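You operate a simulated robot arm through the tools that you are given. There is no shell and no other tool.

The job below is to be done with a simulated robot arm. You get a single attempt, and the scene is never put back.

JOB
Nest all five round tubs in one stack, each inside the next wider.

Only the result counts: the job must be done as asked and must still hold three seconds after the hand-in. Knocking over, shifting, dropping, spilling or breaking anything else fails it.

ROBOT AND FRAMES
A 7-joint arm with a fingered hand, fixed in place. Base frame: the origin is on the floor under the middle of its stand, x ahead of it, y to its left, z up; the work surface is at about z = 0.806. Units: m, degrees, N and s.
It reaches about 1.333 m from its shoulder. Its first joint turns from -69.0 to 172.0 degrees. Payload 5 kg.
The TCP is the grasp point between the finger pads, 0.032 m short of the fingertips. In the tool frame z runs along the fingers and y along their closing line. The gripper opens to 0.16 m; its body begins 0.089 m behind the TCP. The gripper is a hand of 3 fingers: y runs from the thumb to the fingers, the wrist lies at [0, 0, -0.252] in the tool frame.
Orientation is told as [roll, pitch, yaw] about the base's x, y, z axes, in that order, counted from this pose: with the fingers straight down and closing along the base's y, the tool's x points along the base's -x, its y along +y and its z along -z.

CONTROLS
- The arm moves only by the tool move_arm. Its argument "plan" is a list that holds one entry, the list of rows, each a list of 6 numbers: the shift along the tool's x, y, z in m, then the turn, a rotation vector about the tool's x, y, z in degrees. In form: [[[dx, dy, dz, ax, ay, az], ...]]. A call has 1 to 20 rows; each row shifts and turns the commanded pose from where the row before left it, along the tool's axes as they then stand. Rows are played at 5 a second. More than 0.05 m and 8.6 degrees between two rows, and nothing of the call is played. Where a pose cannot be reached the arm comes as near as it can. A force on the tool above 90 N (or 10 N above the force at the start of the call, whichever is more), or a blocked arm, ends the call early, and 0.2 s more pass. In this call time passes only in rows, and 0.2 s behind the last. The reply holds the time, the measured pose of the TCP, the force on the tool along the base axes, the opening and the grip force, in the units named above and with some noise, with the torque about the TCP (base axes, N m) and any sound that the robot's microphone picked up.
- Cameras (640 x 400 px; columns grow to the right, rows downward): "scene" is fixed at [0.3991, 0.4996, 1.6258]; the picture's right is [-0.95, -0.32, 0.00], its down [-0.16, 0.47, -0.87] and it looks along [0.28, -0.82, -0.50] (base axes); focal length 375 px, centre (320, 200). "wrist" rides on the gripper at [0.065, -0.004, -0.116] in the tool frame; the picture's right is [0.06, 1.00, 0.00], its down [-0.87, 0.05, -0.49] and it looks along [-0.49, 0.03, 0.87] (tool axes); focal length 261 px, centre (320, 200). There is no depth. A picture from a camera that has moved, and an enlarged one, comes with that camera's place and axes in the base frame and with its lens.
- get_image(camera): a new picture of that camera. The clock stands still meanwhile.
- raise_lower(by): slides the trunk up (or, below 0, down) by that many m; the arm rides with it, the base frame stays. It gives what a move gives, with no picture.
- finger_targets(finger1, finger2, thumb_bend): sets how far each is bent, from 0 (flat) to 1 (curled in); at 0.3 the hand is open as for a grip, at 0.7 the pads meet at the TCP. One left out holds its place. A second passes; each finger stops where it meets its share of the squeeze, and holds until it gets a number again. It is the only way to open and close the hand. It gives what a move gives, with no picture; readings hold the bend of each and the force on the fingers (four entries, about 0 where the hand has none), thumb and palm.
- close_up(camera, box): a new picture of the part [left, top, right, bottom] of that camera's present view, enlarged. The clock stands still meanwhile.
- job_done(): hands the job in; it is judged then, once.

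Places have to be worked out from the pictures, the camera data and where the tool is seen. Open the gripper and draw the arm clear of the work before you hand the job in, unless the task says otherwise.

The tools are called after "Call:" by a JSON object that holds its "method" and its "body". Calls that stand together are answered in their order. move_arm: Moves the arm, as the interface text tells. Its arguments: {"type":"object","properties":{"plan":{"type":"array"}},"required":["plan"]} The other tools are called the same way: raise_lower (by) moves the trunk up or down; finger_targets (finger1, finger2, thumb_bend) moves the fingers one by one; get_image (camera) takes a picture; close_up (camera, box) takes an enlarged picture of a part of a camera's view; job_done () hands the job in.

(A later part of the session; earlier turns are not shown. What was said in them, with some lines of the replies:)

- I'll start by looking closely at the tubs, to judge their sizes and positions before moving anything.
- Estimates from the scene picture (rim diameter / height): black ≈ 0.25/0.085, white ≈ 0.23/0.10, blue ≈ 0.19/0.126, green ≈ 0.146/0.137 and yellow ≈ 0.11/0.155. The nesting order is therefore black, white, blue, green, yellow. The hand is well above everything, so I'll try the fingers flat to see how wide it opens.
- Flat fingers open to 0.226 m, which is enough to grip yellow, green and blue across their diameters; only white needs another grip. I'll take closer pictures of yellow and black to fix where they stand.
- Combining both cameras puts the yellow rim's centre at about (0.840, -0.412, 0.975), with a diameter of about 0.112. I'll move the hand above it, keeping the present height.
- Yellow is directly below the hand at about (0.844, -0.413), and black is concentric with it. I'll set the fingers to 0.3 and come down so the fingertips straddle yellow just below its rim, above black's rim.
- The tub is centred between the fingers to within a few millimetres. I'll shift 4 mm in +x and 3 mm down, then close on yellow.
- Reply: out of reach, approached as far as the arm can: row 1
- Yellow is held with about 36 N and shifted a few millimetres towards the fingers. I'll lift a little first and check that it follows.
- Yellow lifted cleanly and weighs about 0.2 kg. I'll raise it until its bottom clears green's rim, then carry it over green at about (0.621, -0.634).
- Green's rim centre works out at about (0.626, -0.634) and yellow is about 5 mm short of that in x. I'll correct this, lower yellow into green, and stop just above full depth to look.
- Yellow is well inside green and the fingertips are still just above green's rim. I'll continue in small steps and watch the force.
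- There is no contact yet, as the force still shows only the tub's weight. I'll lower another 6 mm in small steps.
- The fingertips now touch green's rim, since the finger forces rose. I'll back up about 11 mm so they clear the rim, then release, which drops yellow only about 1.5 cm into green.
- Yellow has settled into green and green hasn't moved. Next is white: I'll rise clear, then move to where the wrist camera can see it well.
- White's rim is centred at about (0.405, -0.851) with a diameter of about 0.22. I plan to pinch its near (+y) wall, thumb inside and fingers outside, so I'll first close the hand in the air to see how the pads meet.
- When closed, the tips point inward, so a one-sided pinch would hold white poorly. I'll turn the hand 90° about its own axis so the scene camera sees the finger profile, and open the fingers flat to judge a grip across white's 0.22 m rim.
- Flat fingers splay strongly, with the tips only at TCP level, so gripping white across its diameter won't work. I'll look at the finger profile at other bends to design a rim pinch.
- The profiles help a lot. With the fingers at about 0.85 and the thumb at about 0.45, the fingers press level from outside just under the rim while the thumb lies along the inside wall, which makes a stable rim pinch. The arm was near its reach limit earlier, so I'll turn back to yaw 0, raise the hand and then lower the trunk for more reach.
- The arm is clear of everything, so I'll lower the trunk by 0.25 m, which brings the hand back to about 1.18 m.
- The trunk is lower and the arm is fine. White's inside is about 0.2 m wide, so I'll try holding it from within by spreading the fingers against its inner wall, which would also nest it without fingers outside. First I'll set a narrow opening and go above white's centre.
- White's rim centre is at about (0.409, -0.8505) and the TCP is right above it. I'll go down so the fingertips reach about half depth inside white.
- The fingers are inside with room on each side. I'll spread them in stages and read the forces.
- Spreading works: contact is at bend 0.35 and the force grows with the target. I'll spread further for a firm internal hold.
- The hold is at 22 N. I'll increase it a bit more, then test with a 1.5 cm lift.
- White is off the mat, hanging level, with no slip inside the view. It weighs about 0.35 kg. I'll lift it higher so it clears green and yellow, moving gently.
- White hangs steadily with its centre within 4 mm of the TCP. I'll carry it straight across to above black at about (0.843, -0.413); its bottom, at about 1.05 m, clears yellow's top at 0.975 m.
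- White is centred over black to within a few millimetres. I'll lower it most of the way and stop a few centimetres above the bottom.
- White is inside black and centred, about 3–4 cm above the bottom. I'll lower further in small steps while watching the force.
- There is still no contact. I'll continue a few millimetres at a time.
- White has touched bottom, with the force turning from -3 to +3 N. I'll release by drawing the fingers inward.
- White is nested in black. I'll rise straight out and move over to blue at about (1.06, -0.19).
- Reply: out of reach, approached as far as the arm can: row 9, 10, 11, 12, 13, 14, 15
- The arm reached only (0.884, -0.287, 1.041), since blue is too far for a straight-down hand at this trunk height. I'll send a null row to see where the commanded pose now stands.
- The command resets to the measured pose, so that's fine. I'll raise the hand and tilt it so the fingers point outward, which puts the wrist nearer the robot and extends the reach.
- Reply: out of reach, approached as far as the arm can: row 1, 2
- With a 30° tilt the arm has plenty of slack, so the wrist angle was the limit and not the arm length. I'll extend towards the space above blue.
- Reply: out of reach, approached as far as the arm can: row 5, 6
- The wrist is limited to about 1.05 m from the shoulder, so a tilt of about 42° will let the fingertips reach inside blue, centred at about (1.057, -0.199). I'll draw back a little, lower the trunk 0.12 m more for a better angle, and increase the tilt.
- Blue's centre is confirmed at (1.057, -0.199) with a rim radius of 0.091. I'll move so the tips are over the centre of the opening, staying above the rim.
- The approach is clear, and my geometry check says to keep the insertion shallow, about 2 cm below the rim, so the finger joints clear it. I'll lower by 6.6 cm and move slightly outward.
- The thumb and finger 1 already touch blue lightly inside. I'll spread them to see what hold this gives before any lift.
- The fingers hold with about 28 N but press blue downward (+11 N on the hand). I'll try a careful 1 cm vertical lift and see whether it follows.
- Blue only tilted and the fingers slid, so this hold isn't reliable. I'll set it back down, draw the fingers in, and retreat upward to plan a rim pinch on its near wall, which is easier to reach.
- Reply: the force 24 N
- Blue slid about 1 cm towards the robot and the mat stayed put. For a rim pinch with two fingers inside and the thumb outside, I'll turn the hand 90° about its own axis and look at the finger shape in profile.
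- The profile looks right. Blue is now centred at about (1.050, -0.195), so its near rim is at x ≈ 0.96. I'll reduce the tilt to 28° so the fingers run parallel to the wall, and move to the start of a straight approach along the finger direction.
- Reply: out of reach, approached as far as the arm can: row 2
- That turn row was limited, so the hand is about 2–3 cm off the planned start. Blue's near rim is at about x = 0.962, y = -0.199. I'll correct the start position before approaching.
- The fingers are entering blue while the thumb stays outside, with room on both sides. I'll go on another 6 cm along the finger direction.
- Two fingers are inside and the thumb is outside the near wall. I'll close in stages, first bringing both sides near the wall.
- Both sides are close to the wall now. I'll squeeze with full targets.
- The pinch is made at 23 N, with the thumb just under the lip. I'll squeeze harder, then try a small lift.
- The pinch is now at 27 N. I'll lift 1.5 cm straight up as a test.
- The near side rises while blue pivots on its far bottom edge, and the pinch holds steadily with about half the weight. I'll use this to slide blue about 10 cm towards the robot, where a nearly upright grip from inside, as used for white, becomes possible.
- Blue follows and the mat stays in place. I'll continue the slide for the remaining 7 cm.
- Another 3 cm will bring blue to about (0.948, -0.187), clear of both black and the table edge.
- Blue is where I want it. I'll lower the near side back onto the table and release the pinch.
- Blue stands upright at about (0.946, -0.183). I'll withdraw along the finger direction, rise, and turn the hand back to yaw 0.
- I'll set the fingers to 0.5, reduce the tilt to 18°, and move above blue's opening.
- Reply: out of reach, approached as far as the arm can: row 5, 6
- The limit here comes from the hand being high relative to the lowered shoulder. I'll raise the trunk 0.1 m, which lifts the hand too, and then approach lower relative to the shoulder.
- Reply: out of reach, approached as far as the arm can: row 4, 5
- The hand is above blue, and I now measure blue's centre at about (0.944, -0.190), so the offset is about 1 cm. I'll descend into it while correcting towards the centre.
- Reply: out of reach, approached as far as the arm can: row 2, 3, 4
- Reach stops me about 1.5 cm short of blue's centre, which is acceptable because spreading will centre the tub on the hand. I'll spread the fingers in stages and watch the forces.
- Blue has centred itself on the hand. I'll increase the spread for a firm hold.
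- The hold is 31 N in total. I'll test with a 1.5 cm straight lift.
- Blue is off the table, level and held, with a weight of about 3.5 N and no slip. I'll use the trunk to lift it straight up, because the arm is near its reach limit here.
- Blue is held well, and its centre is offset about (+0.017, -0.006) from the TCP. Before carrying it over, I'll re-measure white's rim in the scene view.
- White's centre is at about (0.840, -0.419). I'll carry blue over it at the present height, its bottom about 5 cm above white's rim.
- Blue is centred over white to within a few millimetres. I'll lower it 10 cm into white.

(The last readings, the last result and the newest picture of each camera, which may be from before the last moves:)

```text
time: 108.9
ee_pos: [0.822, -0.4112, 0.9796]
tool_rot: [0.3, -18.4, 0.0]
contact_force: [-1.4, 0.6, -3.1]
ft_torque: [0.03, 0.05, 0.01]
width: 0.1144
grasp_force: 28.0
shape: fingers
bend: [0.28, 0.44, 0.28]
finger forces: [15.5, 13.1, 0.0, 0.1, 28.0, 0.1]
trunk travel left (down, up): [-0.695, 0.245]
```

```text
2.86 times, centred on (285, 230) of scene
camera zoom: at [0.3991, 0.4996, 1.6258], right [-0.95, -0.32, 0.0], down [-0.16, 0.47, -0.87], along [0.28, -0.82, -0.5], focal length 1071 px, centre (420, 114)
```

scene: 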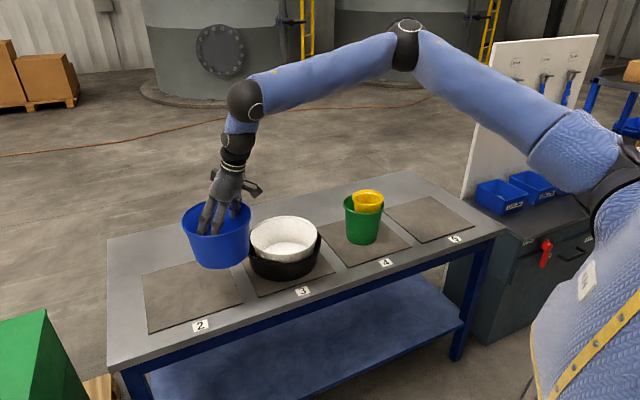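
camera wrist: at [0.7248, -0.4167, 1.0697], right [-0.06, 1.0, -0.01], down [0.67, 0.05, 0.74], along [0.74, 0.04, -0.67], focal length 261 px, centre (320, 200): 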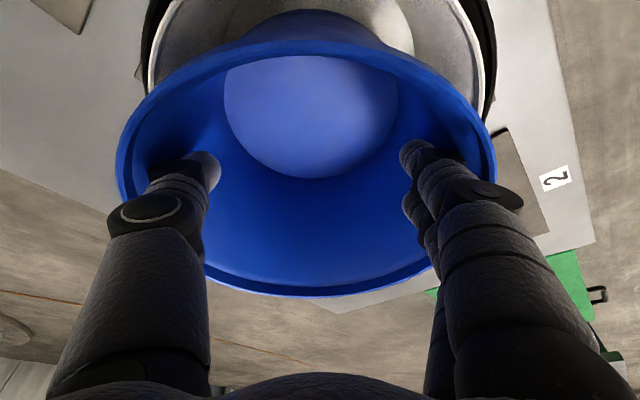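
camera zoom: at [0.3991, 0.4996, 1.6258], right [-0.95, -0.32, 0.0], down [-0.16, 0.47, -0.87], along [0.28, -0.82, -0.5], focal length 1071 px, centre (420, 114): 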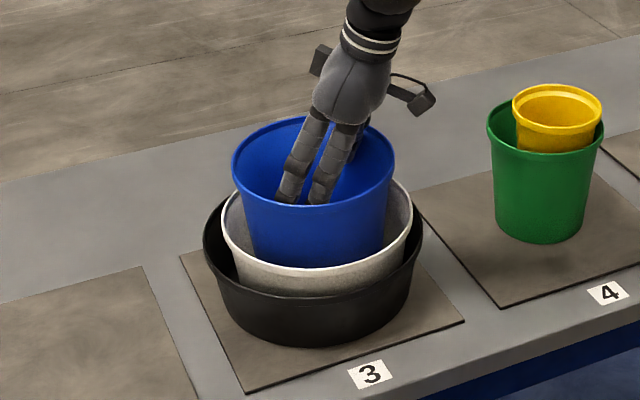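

Blue is going in cleanly. I'll lower another 3 cm, then continue in small steps while watching for contact.

Call:
{"method": "move_arm", "body": {"plan": [[[0.0051, 0, 0.0095, 0, 0, 0], [0.0031, 0, 0.0095, 0, 0, 0], [0.0031, 0, 0.0095, 0, 0, 0], [0, 0, 0, 0, 0, 0]]]}}

Call:
{"method": "move_arm", "body": {"plan": [[[0.001, 0, 0.003, 0, 0, 0], [0.001, 0, 0.003, 0, 0, 0]]]}}

```text
time: 109.9
ee_pos: [0.8202, -0.4129, 0.9481]
tool_rot: [0.3, -18.2, -0.1]
contact_force: [-0.2, 0.2, -2.4]
ft_torque: [0.03, 0.02, -0.01]
width: 0.1141
grasp_force: 28.4
shape: fingers
bend: [0.28, 0.44, 0.28]
finger forces: [15.4, 13.1, 0.0, 0.0, 28.1, 0.1]
trunk travel left (down, up): [-0.695, 0.245]
```

```text
time: 110.5
ee_pos: [0.8209, -0.413, 0.9418]
tool_rot: [0.3, -18.4, 0.0]
contact_force: [-0.4, -0.6, -2.3]
ft_torque: [-0.02, 0.12, 0.0]
width: 0.1141
grasp_force: 28.2
shape: fingers
bend: [0.28, 0.44, 0.28]
finger forces: [15.5, 13.2, 0.0, 0.0, 28.1, 0.1]
trunk travel left (down, up): [-0.695, 0.245]
```

The force still shows only the tub's weight, so nothing has touched yet. I'll continue in 2–3 mm steps.

Call:
{"method": "move_arm", "body": {"plan": [[[0.0008, 0, 0.0025, 0, 0, 0], [0, 0, 0, 0, 0, 0]]]}}

Call:
{"method": "move_arm", "body": {"plan": [[[0.0008, 0, 0.0025, 0, 0, 0], [0, 0, 0, 0, 0, 0]]]}}

Call:
{"method": "close_up", "body": {"camera": "scene", "box": [210, 160, 360, 300]}}

```text
time: 111.1
ee_pos: [0.8224, -0.4112, 0.9384]
tool_rot: [0.3, -18.3, -0.1]
contact_force: [-0.7, -0.7, -2.9]
ft_torque: [0.03, 0.09, -0.01]
width: 0.1143
grasp_force: 28.0
shape: fingers
bend: [0.28, 0.44, 0.28]
finger forces: [15.5, 13.1, 0.0, 0.0, 28.1, 0.0]
trunk travel left (down, up): [-0.695, 0.245]
```

```text
time: 111.7
ee_pos: [0.8227, -0.4118, 0.9365]
tool_rot: [0.4, -18.3, 0.0]
contact_force: [0.1, 0.0, -2.2]
ft_torque: [0.02, 0.03, 0.01]
width: 0.1144
grasp_force: 28.4
shape: fingers
bend: [0.28, 0.44, 0.28]
finger forces: [15.4, 13.2, 0.1, 0.0, 28.2, 0.0]
trunk travel left (down, up): [-0.695, 0.245]
```

```text
2.86 times, centred on (285, 230) of scene
camera zoom: at [0.3991, 0.4996, 1.6258], right [-0.95, -0.32, 0.0], down [-0.16, 0.47, -0.87], along [0.28, -0.82, -0.5], focal length 1071 px, centre (420, 114)
```

zoom: 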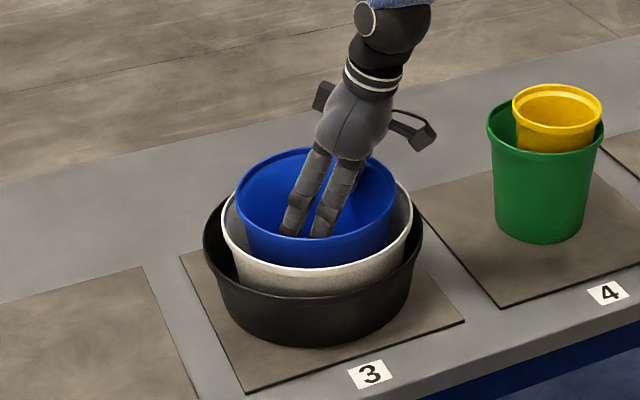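

I'm very near the bottom. I'll continue with 2 mm steps.

Call:
{"method": "move_arm", "body": {"plan": [[[0.0007, 0, 0.002, 0, 0, 0], [0, 0, 0, 0, 0, 0]]]}}

Call:
{"method": "move_arm", "body": {"plan": [[[0.0007, 0, 0.002, 0, 0, 0], [0, 0, 0, 0, 0, 0]]]}}

```text
time: 112.3
ee_pos: [0.8205, -0.4124, 0.937]
tool_rot: [0.3, -18.5, 0.0]
contact_force: [1.2, 0.6, 8.6]
ft_torque: [0.63, 0.07, -0.05]
width: 0.1143
grasp_force: 30.9
shape: fingers
bend: [0.28, 0.44, 0.28]
finger forces: [17.9, 14.2, 0.0, 0.0, 29.7, 0.0]
trunk travel left (down, up): [-0.695, 0.245]
```

```text
time: 112.9
ee_pos: [0.8221, -0.4117, 0.9334]
tool_rot: [0.3, -18.4, 0.0]
contact_force: [4.5, -3.2, 17.7]
ft_torque: [0.67, -0.1, -0.18]
width: 0.1142
grasp_force: 32.7
shape: fingers
bend: [0.28, 0.44, 0.28]
finger forces: [18.5, 17.1, 0.0, 0.0, 29.8, 0.0]
trunk travel left (down, up): [-0.695, 0.245]
```

Blue is seated, as the force has risen to +18 N. I'll release by drawing the fingers inward.

Call:
{"method": "finger_targets", "body": {"finger1": 0.5, "finger2": 0.52, "thumb_bend": 0.5}}

Call:
{"method": "get_image", "body": {"camera": "wrist"}}

Call:
{"method": "close_up", "body": {"camera": "scene", "box": [210, 160, 360, 300]}}

```text
time: 113.9
ee_pos: [0.8221, -0.4124, 0.9314]
tool_rot: [0.3, -18.2, 0.1]
contact_force: [-0.4, -0.1, -0.3]
ft_torque: [-0.02, 0.0, 0.01]
width: 0.088
grasp_force: 0.0
shape: fingers
bend: [0.5, 0.52, 0.5]
finger forces: [0.0, 0.1, 0.1, 0.0, 0.0, 0.0]
trunk travel left (down, up): [-0.695, 0.245]
```

```text
taken
camera wrist: at [0.7232, -0.4167, 1.0228], right [-0.06, 1.0, -0.01], down [0.67, 0.05, 0.74], along [0.74, 0.04, -0.67], focal length 261 px, centre (320, 200)
```

wrist: 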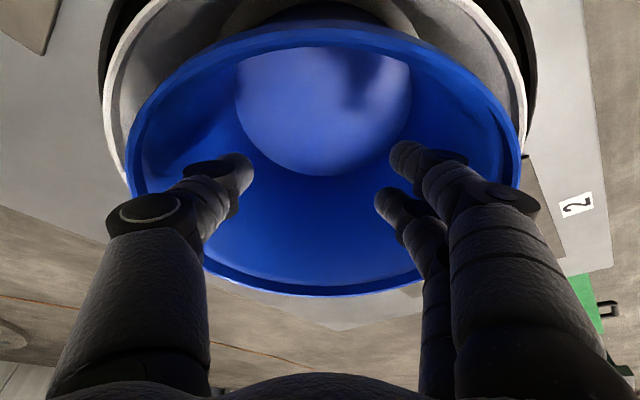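

```text
2.86 times, centred on (285, 230) of scene
camera zoom: at [0.3991, 0.4996, 1.6258], right [-0.95, -0.32, 0.0], down [-0.16, 0.47, -0.87], along [0.28, -0.82, -0.5], focal length 1071 px, centre (420, 114)
```

zoom: 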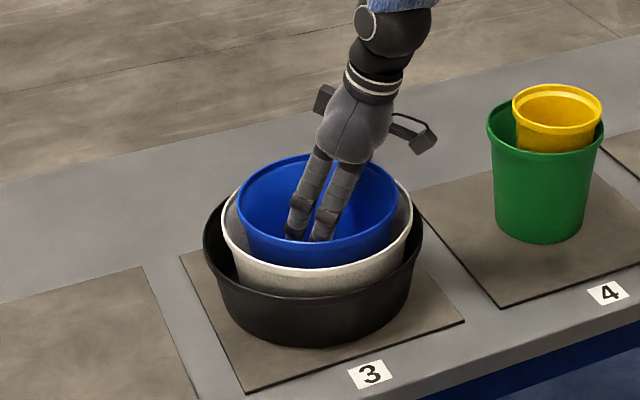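

Blue is nested in white. I'll withdraw straight up, remove the tilt, and go above green and yellow.

Call:
{"method": "move_arm", "body": {"plan": [[[-0.0094, 0, -0.0285, 0, 0, 0], [-0.0094, 0, -0.0285, 0, 0, 0], [-0.0094, 0, -0.0285, 0, 0, 0], [-0.0094, 0, -0.0285, 0, 0, 0], [-0.0094, 0, -0.0285, 0, 0, 0], [-0.0094, 0, -0.0285, 0, 0, 0], [0, 0, 0, 0, 6.1, 0], [0, 0, 0, 0, 6.1, 0], [0, 0, 0, 0, 6.1, 0], [0.028, -0.0317, 0, 0, 0, 0], [0.028, -0.0317, 0, 0, 0, 0], [0.028, -0.0317, 0, 0, 0, 0], [0.028, -0.0317, 0, 0, 0, 0], [0.028, -0.0317, 0, 0, 0, 0], [0.028, -0.0317, 0, 0, 0, 0], [0.028, -0.0317, 0, 0, 0, 0], [0, 0, 0, 0, 0, 0]]]}}

Call:
{"method": "get_image", "body": {"camera": "wrist"}}

Call:
{"method": "get_image", "body": {"camera": "scene"}}

```text
time: 117.5
ee_pos: [0.6268, -0.6315, 1.11]
tool_rot: [0.3, 0.0, 0.1]
contact_force: [0.0, -0.1, 0.0]
ft_torque: [-0.03, 0.04, 0.0]
width: 0.088
grasp_force: 0.2
shape: fingers
bend: [0.5, 0.52, 0.5]
finger forces: [0.0, 0.1, 0.1, 0.0, 0.1, 0.1]
trunk travel left (down, up): [-0.695, 0.245]
```

```text
taken
camera wrist: at [0.5614, -0.637, 1.2261], right [-0.06, 1.0, 0.0], down [0.87, 0.05, 0.49], along [0.49, 0.04, -0.87], focal length 261 px, centre (320, 200)
```

wrist: 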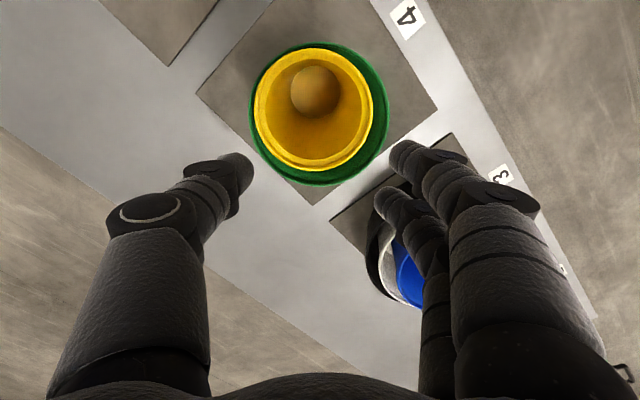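

```text
taken
```

scene: 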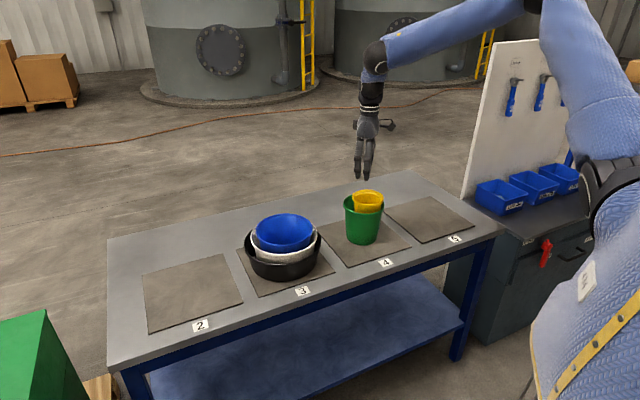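

The stack of black, white and blue looks good. Green is at (0.627, -0.634), with yellow inside it offset about 14 mm, mostly along -x. I'll open to about 0.175 m and come down so the tips sit about 2 cm below green's rim.

Call:
{"method": "finger_targets", "body": {"finger1": 0.26, "finger2": 0.26, "thumb_bend": 0.26}}

Call:
{"method": "move_arm", "body": {"plan": [[[0, -0.0025, 0.03, 0, 0, 0], [0, 0, 0.03, 0, 0, 0], [0, 0, 0.03, 0, 0, 0], [0, 0, 0.025, 0, 0, 0], [0, 0, 0, 0, 0, 0]]]}}

Call:
{"method": "get_image", "body": {"camera": "wrist"}}

Call:
{"method": "close_up", "body": {"camera": "scene", "box": [300, 140, 430, 260]}}

```text
time: 118.5
ee_pos: [0.6261, -0.6319, 1.1102]
tool_rot: [0.2, 0.0, 0.1]
contact_force: [0.8, 0.2, 0.8]
ft_torque: [-0.01, -0.02, 0.01]
width: 0.1778
grasp_force: 0.0
shape: fingers
bend: [0.26, 0.26, 0.26]
finger forces: [0.1, 0.0, 0.0, 0.0, 0.0, 0.0]
trunk travel left (down, up): [-0.695, 0.245]
```

```text
time: 119.7
ee_pos: [0.626, -0.6364, 0.9964]
tool_rot: [0.3, 0.0, 0.1]
contact_force: [0.2, 0.2, -0.5]
ft_torque: [-0.02, -0.02, -0.01]
width: 0.1781
grasp_force: 0.1
shape: fingers
bend: [0.26, 0.26, 0.26]
finger forces: [0.0, 0.0, 0.0, 0.0, 0.0, 0.0]
trunk travel left (down, up): [-0.695, 0.245]
```

```text
taken
camera wrist: at [0.561, -0.6411, 1.1126], right [-0.06, 1.0, 0.01], down [0.87, 0.05, 0.49], along [0.49, 0.04, -0.87], focal length 261 px, centre (320, 200)
```

wrist: 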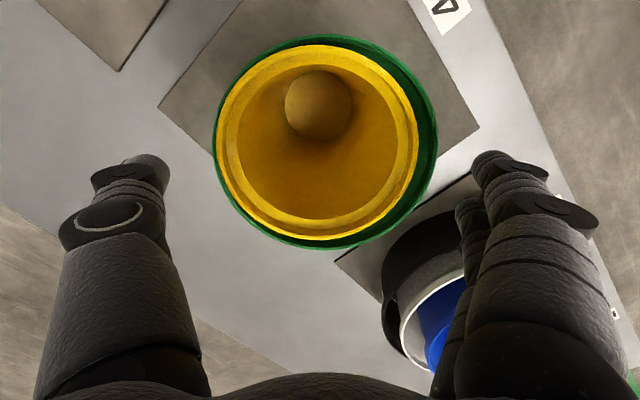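

```text
3.33 times, centred on (365, 200) of scene
camera zoom: at [0.3991, 0.4996, 1.6258], right [-0.95, -0.32, 0.0], down [-0.16, 0.47, -0.87], along [0.28, -0.82, -0.5], focal length 1250 px, centre (170, 200)
```

zoom: 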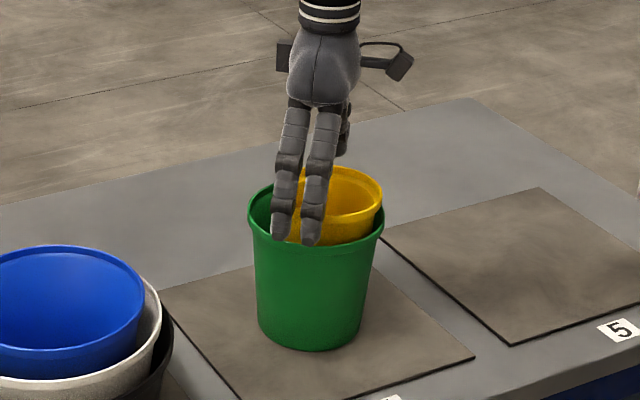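

Green is centred between the thumb and fingers with over 1 cm clearance on each side. I'll lower the last 4 cm and close.

Call:
{"method": "move_arm", "body": {"plan": [[[-0.001, 0.002, 0.02, 0, 0, 0], [0, 0, 0.02, 0, 0, 0], [0, 0, 0, 0, 0, 0]]]}}

Call:
{"method": "finger_targets", "body": {"finger1": 0.36, "finger2": 0.36, "thumb_bend": 0.36}}

Call:
{"method": "get_image", "body": {"camera": "wrist"}}

Call:
{"method": "close_up", "body": {"camera": "scene", "box": [300, 140, 430, 260]}}

```text
time: 120.5
ee_pos: [0.626, -0.6346, 0.9561]
tool_rot: [0.4, 0.0, 0.2]
contact_force: [0.2, -0.4, -0.3]
ft_torque: [-0.02, 0.01, 0.0]
width: 0.178
grasp_force: 0.0
shape: fingers
bend: [0.26, 0.26, 0.26]
finger forces: [0.0, 0.0, 0.0, 0.1, 0.1, 0.0]
trunk travel left (down, up): [-0.695, 0.245]
```

```text
time: 121.5
ee_pos: [0.6268, -0.6366, 0.9568]
tool_rot: [0.4, -0.1, 0.0]
contact_force: [0.9, 0.5, 0.0]
ft_torque: [0.07, 0.01, -0.04]
width: 0.1527
grasp_force: 4.4
shape: fingers
bend: [0.34, 0.34, 0.35]
finger forces: [2.8, 1.8, 0.0, 0.0, 3.2, 0.0]
trunk travel left (down, up): [-0.695, 0.245]
```

```text
taken
camera wrist: at [0.5623, -0.6405, 1.073], right [-0.06, 1.0, 0.01], down [0.87, 0.05, 0.49], along [0.49, 0.04, -0.87], focal length 261 px, centre (320, 200)
```

wrist: 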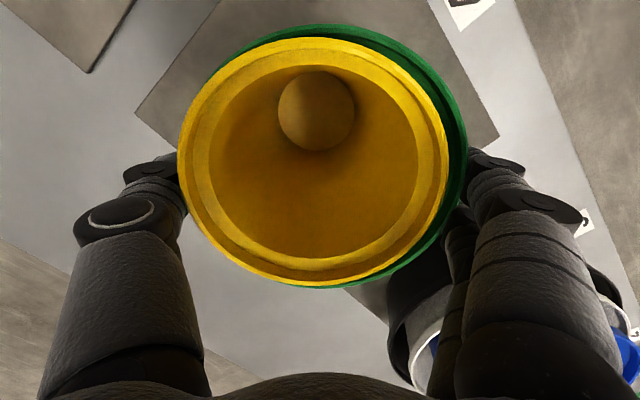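

```text
3.33 times, centred on (365, 200) of scene
camera zoom: at [0.3991, 0.4996, 1.6258], right [-0.95, -0.32, 0.0], down [-0.16, 0.47, -0.87], along [0.28, -0.82, -0.5], focal length 1250 px, centre (170, 200)
```

zoom: 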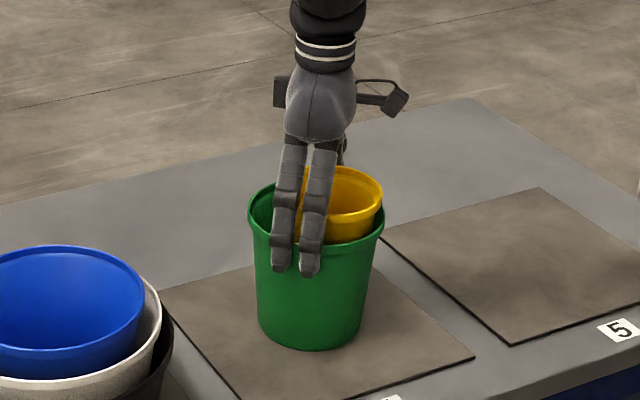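

All three fingers have touched green evenly, with yellow untouched. I'll squeeze fully.

Call:
{"method": "finger_targets", "body": {"finger1": 0.65, "finger2": 0.65, "thumb_bend": 0.65}}

Call:
{"method": "get_image", "body": {"camera": "wrist"}}

```text
time: 122.5
ee_pos: [0.6275, -0.6361, 0.9569]
tool_rot: [0.4, -0.1, 0.2]
contact_force: [-0.1, -0.1, -1.4]
ft_torque: [-0.02, -0.02, -0.04]
width: 0.1483
grasp_force: 33.2
shape: fingers
bend: [0.36, 0.37, 0.53]
finger forces: [17.9, 17.5, 0.0, 0.0, 31.5, 0.0]
trunk travel left (down, up): [-0.695, 0.245]
```

```text
taken
camera wrist: at [0.5624, -0.6407, 1.0725], right [-0.06, 1.0, 0.01], down [0.87, 0.05, 0.49], along [0.49, 0.04, -0.87], focal length 261 px, centre (320, 200)
```

wrist: 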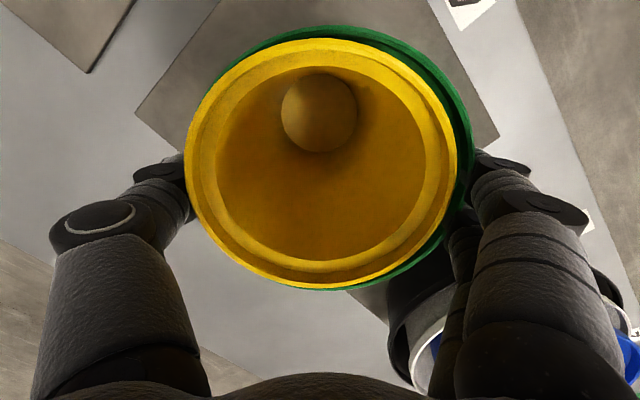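

Green is gripped at 33 N. I'll test with a 2 cm lift.

Call:
{"method": "move_arm", "body": {"plan": [[[0, 0, -0.006, 0, 0, 0], [0, 0, -0.007, 0, 0, 0], [0, 0, -0.007, 0, 0, 0], [0, 0, 0, 0, 0, 0]]]}}

Call:
{"method": "get_image", "body": {"camera": "wrist"}}

Call:
{"method": "close_up", "body": {"camera": "scene", "box": [300, 140, 430, 260]}}

```text
time: 123.5
ee_pos: [0.6267, -0.6356, 0.975]
tool_rot: [0.2, 0.1, 0.1]
contact_force: [0.8, 0.5, -3.9]
ft_torque: [-0.01, 0.0, 0.0]
width: 0.1484
grasp_force: 32.8
shape: fingers
bend: [0.36, 0.37, 0.53]
finger forces: [17.9, 17.4, 0.0, 0.0, 31.6, 0.1]
trunk travel left (down, up): [-0.695, 0.245]
```

```text
taken
camera wrist: at [0.5615, -0.6402, 1.092], right [-0.06, 1.0, 0.01], down [0.87, 0.05, 0.49], along [0.49, 0.04, -0.87], focal length 261 px, centre (320, 200)
```

wrist: 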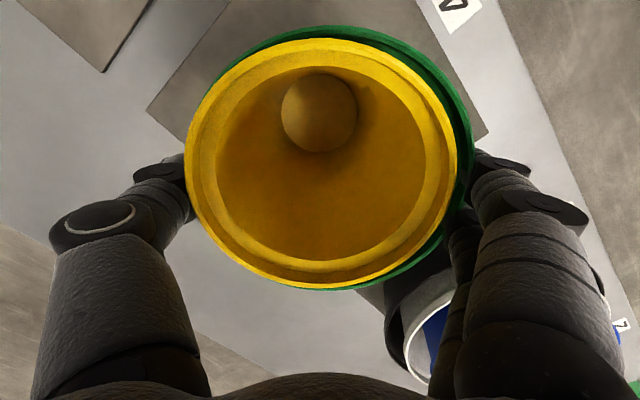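

```text
3.33 times, centred on (365, 200) of scene
camera zoom: at [0.3991, 0.4996, 1.6258], right [-0.95, -0.32, 0.0], down [-0.16, 0.47, -0.87], along [0.28, -0.82, -0.5], focal length 1250 px, centre (170, 200)
```

zoom: 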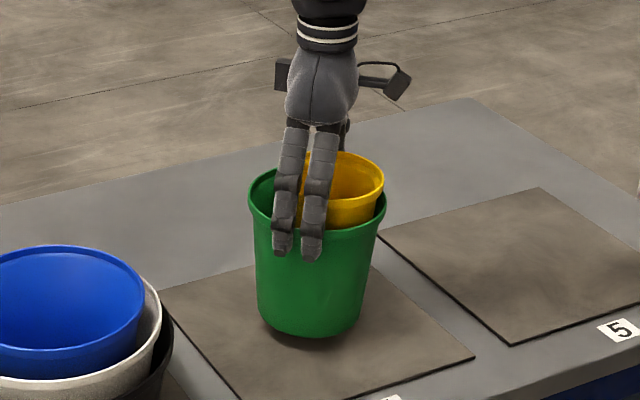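

Green and yellow lift together cleanly at about 4 N. I'll raise them well above blue's rim and measure blue's position in the stack.

Call:
{"method": "move_arm", "body": {"plan": [[[0, 0, -0.02, 0, 0, 0], [0, 0, -0.028, 0, 0, 0], [0, 0, -0.028, 0, 0, 0], [0, 0, -0.028, 0, 0, 0], [0, 0, -0.028, 0, 0, 0], [0, 0, -0.028, 0, 0, 0], [0, 0, 0, 0, 0, 0]]]}}

Call:
{"method": "close_up", "body": {"camera": "scene", "box": [235, 200, 335, 285]}}

```text
time: 125.1
ee_pos: [0.6254, -0.6377, 1.1347]
tool_rot: [0.3, 0.1, 0.1]
contact_force: [-0.1, -0.1, -4.4]
ft_torque: [0.0, -0.04, 0.02]
width: 0.1484
grasp_force: 33.3
shape: fingers
bend: [0.36, 0.37, 0.53]
finger forces: [17.8, 17.4, 0.1, 0.0, 31.8, 0.0]
trunk travel left (down, up): [-0.695, 0.245]
```

```text
4.71 times, centred on (285, 242) of scene
camera zoom: at [0.3991, 0.4996, 1.6258], right [-0.95, -0.32, 0.0], down [-0.16, 0.47, -0.87], along [0.28, -0.82, -0.5], focal length 1764 px, centre (485, 0)
```

zoom: 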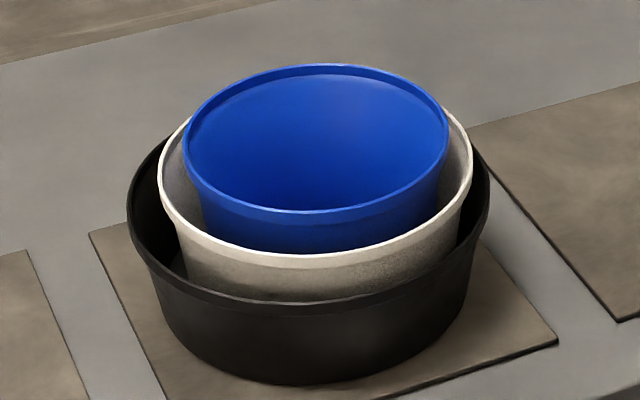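

Blue's centre in the stack is at about (0.836, -0.408). I'll carry green and yellow over it; green's bottom clears blue's rim by about 4 cm.

Call:
{"method": "move_arm", "body": {"plan": [[[-0.0096, 0.0107, 0, 0, 0, 0], [-0.02, 0.0219, 0, 0, 0, 0], [-0.02, 0.0219, 0, 0, 0, 0], [-0.02, 0.0219, 0, 0, 0, 0], [-0.02, 0.0219, 0, 0, 0, 0], [-0.02, 0.0219, 0, 0, 0, 0], [-0.02, 0.0219, 0, 0, 0, 0], [-0.02, 0.0219, 0, 0, 0, 0], [-0.02, 0.0219, 0, 0, 0, 0], [-0.02, 0.0219, 0, 0, 0, 0], [-0.02, 0.0219, 0, 0, 0, 0], [0, 0, 0, 0, 0, 0]]]}}

Call:
{"method": "get_image", "body": {"camera": "wrist"}}

Call:
{"method": "close_up", "body": {"camera": "scene", "box": [200, 120, 370, 300]}}

```text
time: 127.7
ee_pos: [0.8347, -0.4053, 1.1372]
tool_rot: [0.3, 0.0, 0.1]
contact_force: [-0.8, 0.5, -4.1]
ft_torque: [-0.03, -0.04, 0.03]
width: 0.1482
grasp_force: 33.9
shape: fingers
bend: [0.36, 0.37, 0.53]
finger forces: [17.6, 17.2, 0.0, 0.0, 32.3, 0.1]
trunk travel left (down, up): [-0.695, 0.245]
```

```text
taken
camera wrist: at [0.7704, -0.4109, 1.254], right [-0.06, 1.0, 0.01], down [0.87, 0.05, 0.49], along [0.49, 0.04, -0.87], focal length 261 px, centre (320, 200)
```

wrist: 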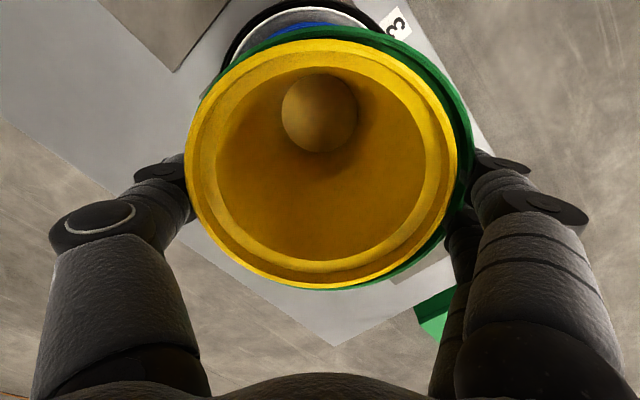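

```text
2.22 times, centred on (285, 210) of scene
camera zoom: at [0.3991, 0.4996, 1.6258], right [-0.95, -0.32, 0.0], down [-0.16, 0.47, -0.87], along [0.28, -0.82, -0.5], focal length 833 px, centre (398, 178)
```

zoom: 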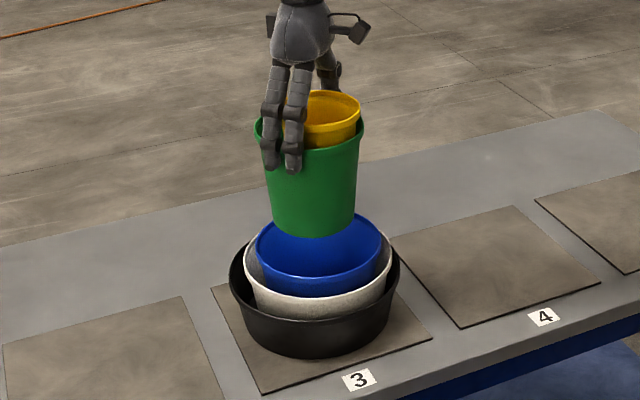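

Green looks roughly centred, perhaps 3 mm too far in +x. I'll correct that and lower 5 cm so its bottom just enters blue, then check.

Call:
{"method": "move_arm", "body": {"plan": [[[0.003, 0, 0.015, 0, 0, 0], [0, 0, 0.018, 0, 0, 0], [0, 0, 0.018, 0, 0, 0], [0, 0, 0, 0, 0, 0]]]}}

Call:
{"method": "get_image", "body": {"camera": "wrist"}}

Call:
{"method": "close_up", "body": {"camera": "scene", "box": [220, 160, 350, 290]}}

```text
time: 128.7
ee_pos: [0.8323, -0.4069, 1.0868]
tool_rot: [0.3, 0.0, 0.1]
contact_force: [-0.1, -0.1, -4.4]
ft_torque: [-0.01, -0.01, 0.0]
width: 0.1483
grasp_force: 33.7
shape: fingers
bend: [0.36, 0.37, 0.53]
finger forces: [17.6, 17.1, 0.0, 0.1, 32.2, 0.1]
trunk travel left (down, up): [-0.695, 0.245]
```

```text
taken
camera wrist: at [0.7669, -0.4116, 1.2036], right [-0.06, 1.0, 0.01], down [0.87, 0.05, 0.49], along [0.49, 0.04, -0.87], focal length 261 px, centre (320, 200)
```

wrist: 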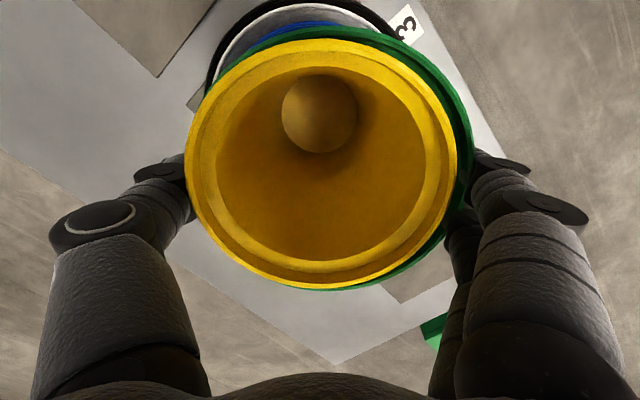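

```text
3.08 times, centred on (285, 225) of scene
camera zoom: at [0.3991, 0.4996, 1.6258], right [-0.95, -0.32, 0.0], down [-0.16, 0.47, -0.87], along [0.28, -0.82, -0.5], focal length 1154 px, centre (428, 123)
```

zoom: 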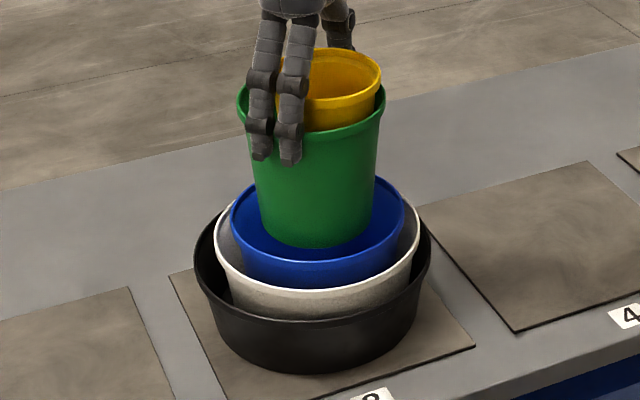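

Green's bottom is entering the middle of blue. I'll lower another 7 cm.

Call:
{"method": "move_arm", "body": {"plan": [[[0, 0, 0.018, 0, 0, 0], [0, 0, 0.018, 0, 0, 0], [0, 0, 0.018, 0, 0, 0], [0, 0, 0.018, 0, 0, 0], [0, 0, 0, 0, 0, 0]]]}}

Call:
{"method": "get_image", "body": {"camera": "wrist"}}

Call:
{"method": "close_up", "body": {"camera": "scene", "box": [230, 170, 340, 290]}}

```text
time: 129.9
ee_pos: [0.8332, -0.4047, 1.0147]
tool_rot: [0.2, 0.0, 0.0]
contact_force: [0.1, -0.3, -4.8]
ft_torque: [0.0, -0.05, 0.02]
width: 0.1483
grasp_force: 34.0
shape: fingers
bend: [0.36, 0.37, 0.53]
finger forces: [17.4, 17.1, 0.1, 0.0, 32.2, 0.0]
trunk travel left (down, up): [-0.695, 0.245]
```

```text
taken
camera wrist: at [0.7678, -0.4096, 1.1315], right [-0.06, 1.0, 0.01], down [0.87, 0.05, 0.49], along [0.49, 0.04, -0.87], focal length 261 px, centre (320, 200)
```

wrist: 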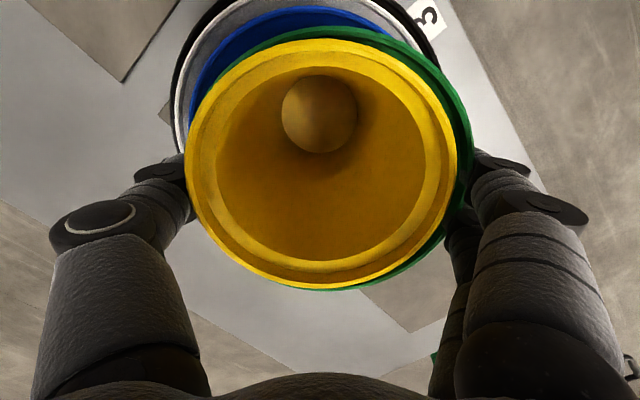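

```text
3.33 times, centred on (285, 230) of scene
camera zoom: at [0.3991, 0.4996, 1.6258], right [-0.95, -0.32, 0.0], down [-0.16, 0.47, -0.87], along [0.28, -0.82, -0.5], focal length 1250 px, centre (437, 100)
```

zoom: 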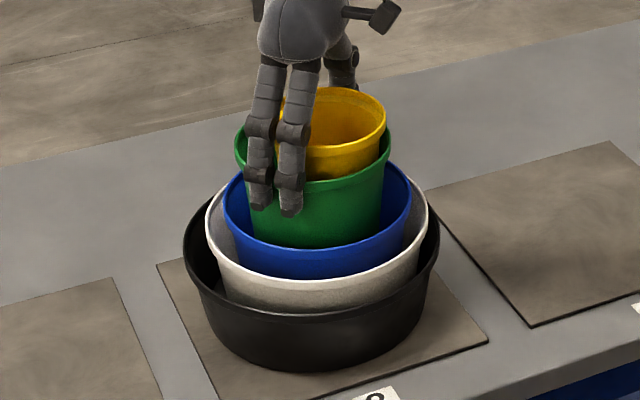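

Measured from the wrist view, blue's centre is at about (0.835, -0.406), so green is centred within 2 mm. I'll continue down carefully.

Call:
{"method": "move_arm", "body": {"plan": [[[0, 0, 0.01, 0, 0, 0], [0, 0, 0.01, 0, 0, 0], [0, 0, 0, 0, 0, 0]]]}}

Call:
{"method": "move_arm", "body": {"plan": [[[0, 0, 0.004, 0, 0, 0], [0, 0, 0.004, 0, 0, 0], [0, 0, 0, 0, 0, 0]]]}}

Call:
{"method": "close_up", "body": {"camera": "scene", "box": [230, 170, 340, 290]}}

```text
time: 130.7
ee_pos: [0.8321, -0.4054, 0.9955]
tool_rot: [0.3, 0.0, 0.2]
contact_force: [-0.3, -0.3, -5.0]
ft_torque: [-0.02, -0.06, 0.0]
width: 0.1481
grasp_force: 33.3
shape: fingers
bend: [0.36, 0.37, 0.53]
finger forces: [17.4, 16.9, 0.0, 0.1, 32.3, 0.0]
trunk travel left (down, up): [-0.695, 0.245]
```

```text
time: 131.5
ee_pos: [0.8327, -0.405, 0.9857]
tool_rot: [0.3, 0.0, 0.1]
contact_force: [1.0, 0.6, -4.9]
ft_torque: [0.0, -0.04, 0.01]
width: 0.148
grasp_force: 33.0
shape: fingers
bend: [0.36, 0.37, 0.53]
finger forces: [17.4, 16.9, 0.1, 0.0, 32.2, 0.0]
trunk travel left (down, up): [-0.695, 0.245]
```

```text
3.33 times, centred on (285, 230) of scene
camera zoom: at [0.3991, 0.4996, 1.6258], right [-0.95, -0.32, 0.0], down [-0.16, 0.47, -0.87], along [0.28, -0.82, -0.5], focal length 1250 px, centre (437, 100)
```

zoom: 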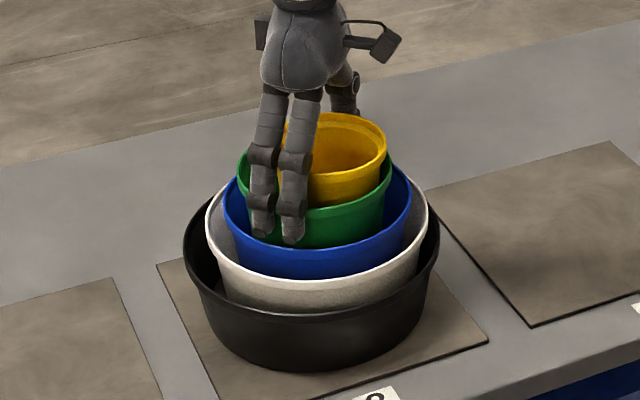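

No contact yet, with about 1.5 cm to go and the fingertips about 1 cm above blue's rim. I'll lower in small steps.

Call:
{"method": "move_arm", "body": {"plan": [[[0, 0, 0.003, 0, 0, 0], [0, 0, 0.003, 0, 0, 0], [0, 0, 0, 0, 0, 0]]]}}

Call:
{"method": "move_arm", "body": {"plan": [[[0, 0, 0.003, 0, 0, 0], [0, 0, 0, 0, 0, 0]]]}}

Call:
{"method": "close_up", "body": {"camera": "scene", "box": [240, 180, 330, 270]}}

```text
time: 132.3
ee_pos: [0.8317, -0.4045, 0.9798]
tool_rot: [0.4, 0.1, 0.1]
contact_force: [0.7, 0.4, -4.2]
ft_torque: [-0.05, -0.03, -0.04]
width: 0.1486
grasp_force: 33.3
shape: fingers
bend: [0.36, 0.37, 0.53]
finger forces: [17.4, 17.0, 0.1, 0.0, 32.3, 0.1]
trunk travel left (down, up): [-0.695, 0.245]
```

```text
time: 132.9
ee_pos: [0.8324, -0.4046, 0.9783]
tool_rot: [0.3, 0.0, 0.1]
contact_force: [0.1, 0.3, -4.2]
ft_torque: [-0.01, 0.0, 0.0]
width: 0.1478
grasp_force: 33.5
shape: fingers
bend: [0.36, 0.37, 0.53]
finger forces: [17.4, 17.0, 0.0, 0.0, 32.2, 0.0]
trunk travel left (down, up): [-0.695, 0.245]
```

```text
4.44 times, centred on (285, 225) of scene
camera zoom: at [0.3991, 0.4996, 1.6258], right [-0.95, -0.32, 0.0], down [-0.16, 0.47, -0.87], along [0.28, -0.82, -0.5], focal length 1666 px, centre (476, 89)
```

zoom: 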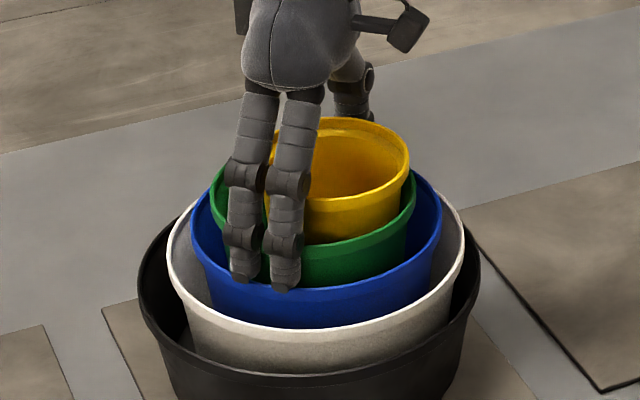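

The fingertips are now level with blue's rim and green is under 1 cm from seating. I'll raise 2 mm to keep the tips free of blue's rim and open the hand, so green settles the last centimetre.

Call:
{"method": "move_arm", "body": {"plan": [[[0, 0, -0.002, 0, 0, 0], [0, 0, 0, 0, 0, 0]]]}}

Call:
{"method": "finger_targets", "body": {"finger1": 0.27, "finger2": 0.27, "thumb_bend": 0.27}}

Call:
{"method": "get_image", "body": {"camera": "wrist"}}

Call:
{"method": "close_up", "body": {"camera": "scene", "box": [230, 170, 340, 290]}}

```text
time: 133.5
ee_pos: [0.832, -0.4048, 0.9793]
tool_rot: [0.2, 0.1, 0.0]
contact_force: [0.1, 0.7, -4.0]
ft_torque: [-0.03, -0.02, 0.04]
width: 0.1482
grasp_force: 33.0
shape: fingers
bend: [0.36, 0.37, 0.53]
finger forces: [17.4, 17.0, 0.0, 0.0, 32.2, 0.1]
trunk travel left (down, up): [-0.695, 0.245]
```

```text
time: 134.5
ee_pos: [0.832, -0.4045, 0.9794]
tool_rot: [0.3, 0.0, 0.0]
contact_force: [0.7, 2.0, 0.1]
ft_torque: [0.12, 0.04, 0.01]
width: 0.1765
grasp_force: 0.9
shape: fingers
bend: [0.26, 0.26, 0.27]
finger forces: [0.6, 0.8, 0.0, 0.1, 0.0, 0.0]
trunk travel left (down, up): [-0.695, 0.245]
```

```text
taken
camera wrist: at [0.7672, -0.4092, 1.096], right [-0.06, 1.0, 0.01], down [0.87, 0.05, 0.49], along [0.49, 0.04, -0.87], focal length 261 px, centre (320, 200)
```

wrist: 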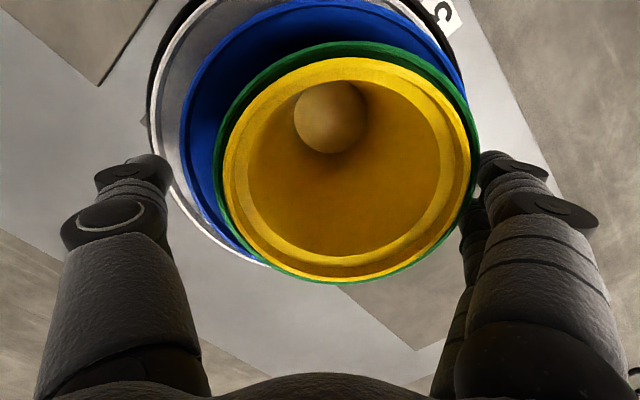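

```text
3.33 times, centred on (285, 230) of scene
camera zoom: at [0.3991, 0.4996, 1.6258], right [-0.95, -0.32, 0.0], down [-0.16, 0.47, -0.87], along [0.28, -0.82, -0.5], focal length 1250 px, centre (437, 100)
```

zoom: 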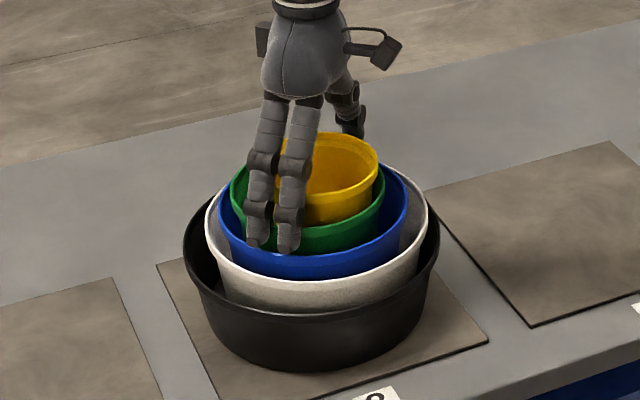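

Green has dropped in, but the thumb's longer opening travel nudged green and blue about 1 cm in +y, so green's rim lightly touches the fingers. I'll open the fingers a bit more before lifting away.

Call:
{"method": "finger_targets", "body": {"finger1": 0.2, "finger2": 0.2, "thumb_bend": 0.24}}

Call:
{"method": "close_up", "body": {"camera": "wrist", "box": [120, 0, 520, 300]}}

Call:
{"method": "close_up", "body": {"camera": "scene", "box": [230, 170, 340, 290]}}

```text
time: 135.5
ee_pos: [0.8319, -0.4043, 0.9794]
tool_rot: [0.3, 0.0, 0.1]
contact_force: [0.8, 0.3, 0.6]
ft_torque: [-0.01, -0.02, -0.01]
width: 0.1878
grasp_force: 0.0
shape: fingers
bend: [0.2, 0.2, 0.24]
finger forces: [0.0, 0.1, 0.0, 0.0, 0.1, 0.0]
trunk travel left (down, up): [-0.695, 0.245]
```

```text
1.33 times, centred on (320, 150) of wrist
camera zoom: at [0.7671, -0.4094, 1.0959], right [-0.06, 1.0, 0.01], down [0.87, 0.05, 0.49], along [0.49, 0.04, -0.87], focal length 348 px, centre (320, 267)
```

zoom: 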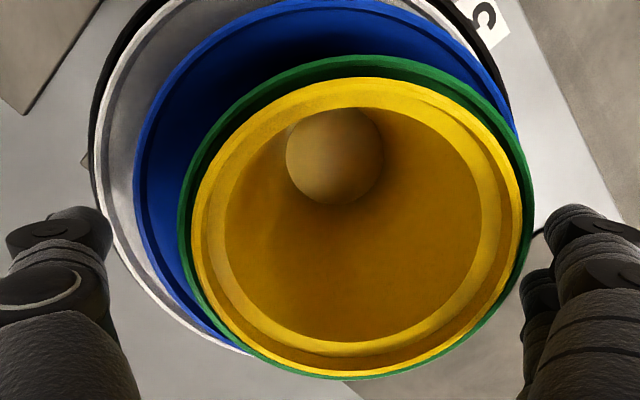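

```text
3.33 times, centred on (285, 230) of scene
camera zoom: at [0.3991, 0.4996, 1.6258], right [-0.95, -0.32, 0.0], down [-0.16, 0.47, -0.87], along [0.28, -0.82, -0.5], focal length 1250 px, centre (437, 100)
```

zoom: 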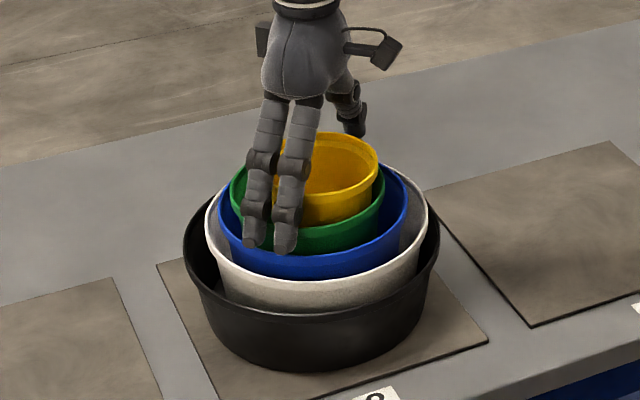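

The fingers are free of everything. I'll rise straight up, clear of the stack.

Call:
{"method": "move_arm", "body": {"plan": [[[0, 0, -0.015, 0, 0, 0], [0, 0, -0.025, 0, 0, 0], [0, 0, -0.035, 0, 0, 0], [0, 0, -0.035, 0, 0, 0], [0, 0, -0.035, 0, 0, 0], [0, 0, -0.035, 0, 0, 0], [0, 0, 0, 0, 0, 0]]]}}

Call:
{"method": "get_image", "body": {"camera": "wrist"}}

Call:
{"method": "close_up", "body": {"camera": "scene", "box": [230, 180, 340, 290]}}

Call:
{"method": "get_image", "body": {"camera": "scene"}}

```text
time: 137.1
ee_pos: [0.8337, -0.4075, 1.1598]
tool_rot: [0.2, 0.2, 0.2]
contact_force: [-0.3, 0.4, -0.5]
ft_torque: [0.04, -0.01, 0.05]
width: 0.188
grasp_force: 0.1
shape: fingers
bend: [0.2, 0.2, 0.24]
finger forces: [0.1, 0.1, 0.0, 0.0, 0.0, 0.0]
trunk travel left (down, up): [-0.695, 0.245]
```

```text
taken
camera wrist: at [0.7685, -0.4111, 1.2782], right [-0.06, 1.0, 0.01], down [0.87, 0.05, 0.49], along [0.49, 0.04, -0.87], focal length 261 px, centre (320, 200)
```

wrist: 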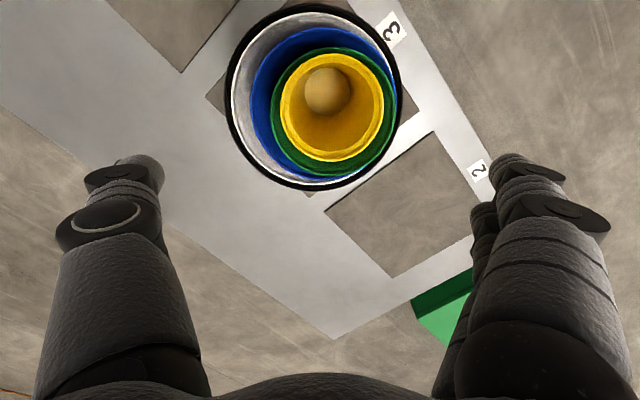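

```text
3.64 times, centred on (285, 235) of scene
camera zoom: at [0.3991, 0.4996, 1.6258], right [-0.95, -0.32, 0.0], down [-0.16, 0.47, -0.87], along [0.28, -0.82, -0.5], focal length 1364 px, centre (447, 73)
```

zoom: 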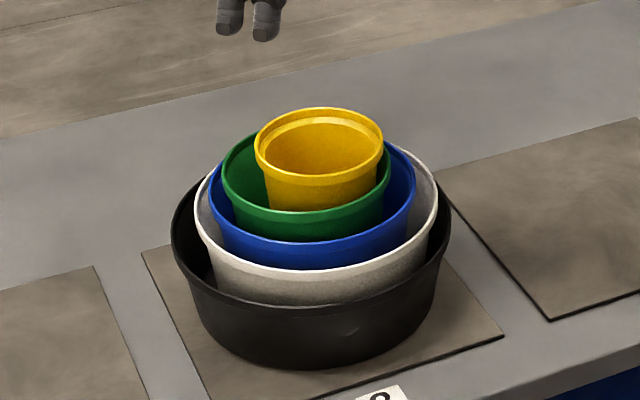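

```text
taken
```

scene: 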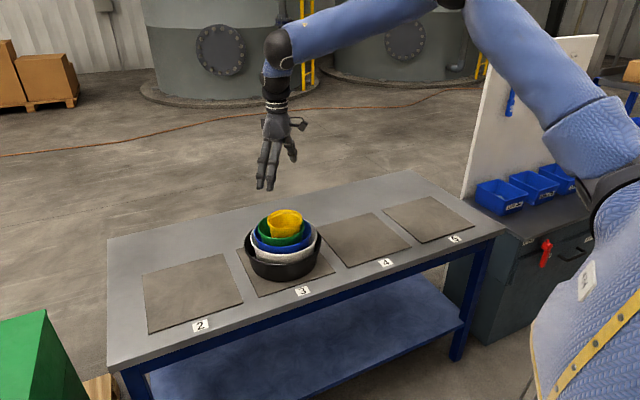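

All five tubs are nested in order: black, white, blue, green, yellow. The rims are level, at heights that match full seating. The mats and everything else look untouched. I'll draw the arm up and away and set the hand to open.

Call:
{"method": "move_arm", "body": {"plan": [[[0, 0, -0.03, 0, 0, 0], [0, 0, -0.03, 0, 0, 0], [0.03, -0.018, -0.005, 0, 0, 0], [0.03, -0.018, -0.005, 0, 0, 0], [0.03, -0.018, -0.005, 0, 0, 0], [0.03, -0.018, -0.005, 0, 0, 0], [0.03, -0.018, 0, 0, 0, 0], [0.03, -0.018, 0, 0, 0, 0], [0.03, -0.018, 0, 0, 0, 0], [0.03, -0.018, 0, 0, 0, 0], [0.03, -0.018, 0, 0, 0, 0], [0.03, -0.018, 0, 0, 0, 0], [0, 0, 0, 0, 0, 0]]]}}

Call:
{"method": "finger_targets", "body": {"finger1": 0.3, "finger2": 0.3, "thumb_bend": 0.3}}

Call:
{"method": "get_image", "body": {"camera": "scene"}}

Call:
{"method": "close_up", "body": {"camera": "scene", "box": [235, 195, 335, 285]}}

```text
time: 139.9
ee_pos: [0.5326, -0.5857, 1.2375]
tool_rot: [0.3, 0.1, 0.1]
contact_force: [-0.1, 0.1, -0.5]
ft_torque: [-0.06, 0.02, 0.01]
width: 0.1881
grasp_force: 0.0
shape: fingers
bend: [0.2, 0.2, 0.24]
finger forces: [0.0, 0.0, 0.0, 0.1, 0.1, 0.1]
trunk travel left (down, up): [-0.695, 0.245]
```

```text
time: 140.9
ee_pos: [0.5326, -0.5859, 1.2379]
tool_rot: [0.3, 0.0, 0.1]
contact_force: [0.2, -0.1, 0.2]
ft_torque: [0.01, 0.0, 0.0]
width: 0.169
grasp_force: 0.0
shape: fingers
bend: [0.3, 0.3, 0.3]
finger forces: [0.1, 0.1, 0.1, 0.0, 0.0, 0.0]
trunk travel left (down, up): [-0.695, 0.245]
```

```text
taken
```

scene: 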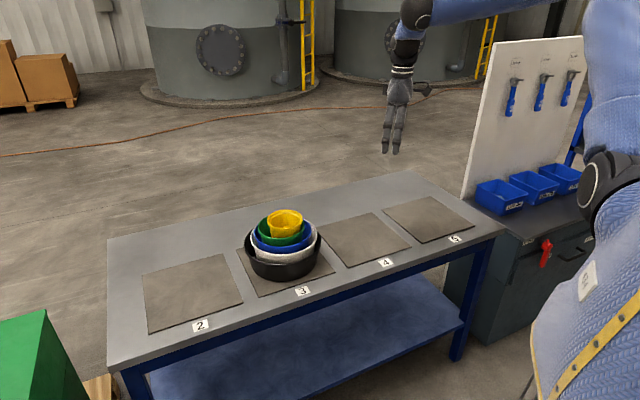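

```text
4.44 times, centred on (285, 240) of scene
camera zoom: at [0.3991, 0.4996, 1.6258], right [-0.95, -0.32, 0.0], down [-0.16, 0.47, -0.87], along [0.28, -0.82, -0.5], focal length 1666 px, centre (476, 22)
```

zoom: 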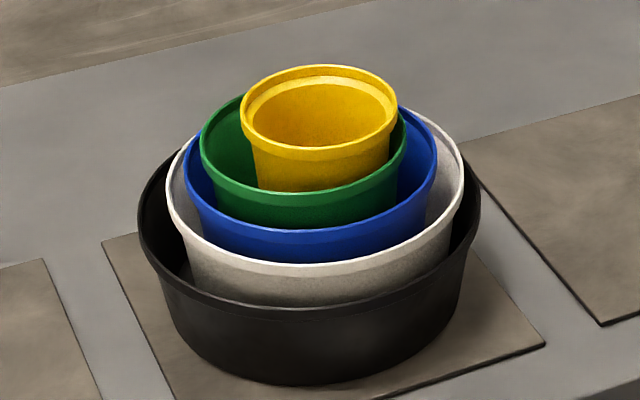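

The stack stands steady with all five tubs nested and level. The hand is open and well clear, and nothing else has moved. I'm handing the job in.

Call:
{"method": "job_done", "body": {}}

```text
The job is handed in.
```

All five tubs are nested in one stack on mat 3: black on the outside, then white, blue, green and yellow. I've handed the job in, but no verdict has come back yet.

In the last pictures, the rims sit level and at the heights I'd expect for fully seated tubs. The hand is open and clear of the table.

- **Off-centre tubs:** Green and blue sit about 1 cm off-centre because the thumb nudged them as it let go of green. Both are still inside the next wider tub.
- **Blue was slid:** Blue stood at the edge of the arm's reach. I slid it about 10 cm across the table and its mat before I could lift it. The mats, labels and other items show no movement in the pictures.
- **Short drops:** Yellow and green each dropped about 1–1.5 cm when I let go of them. Both settled inside without trouble.
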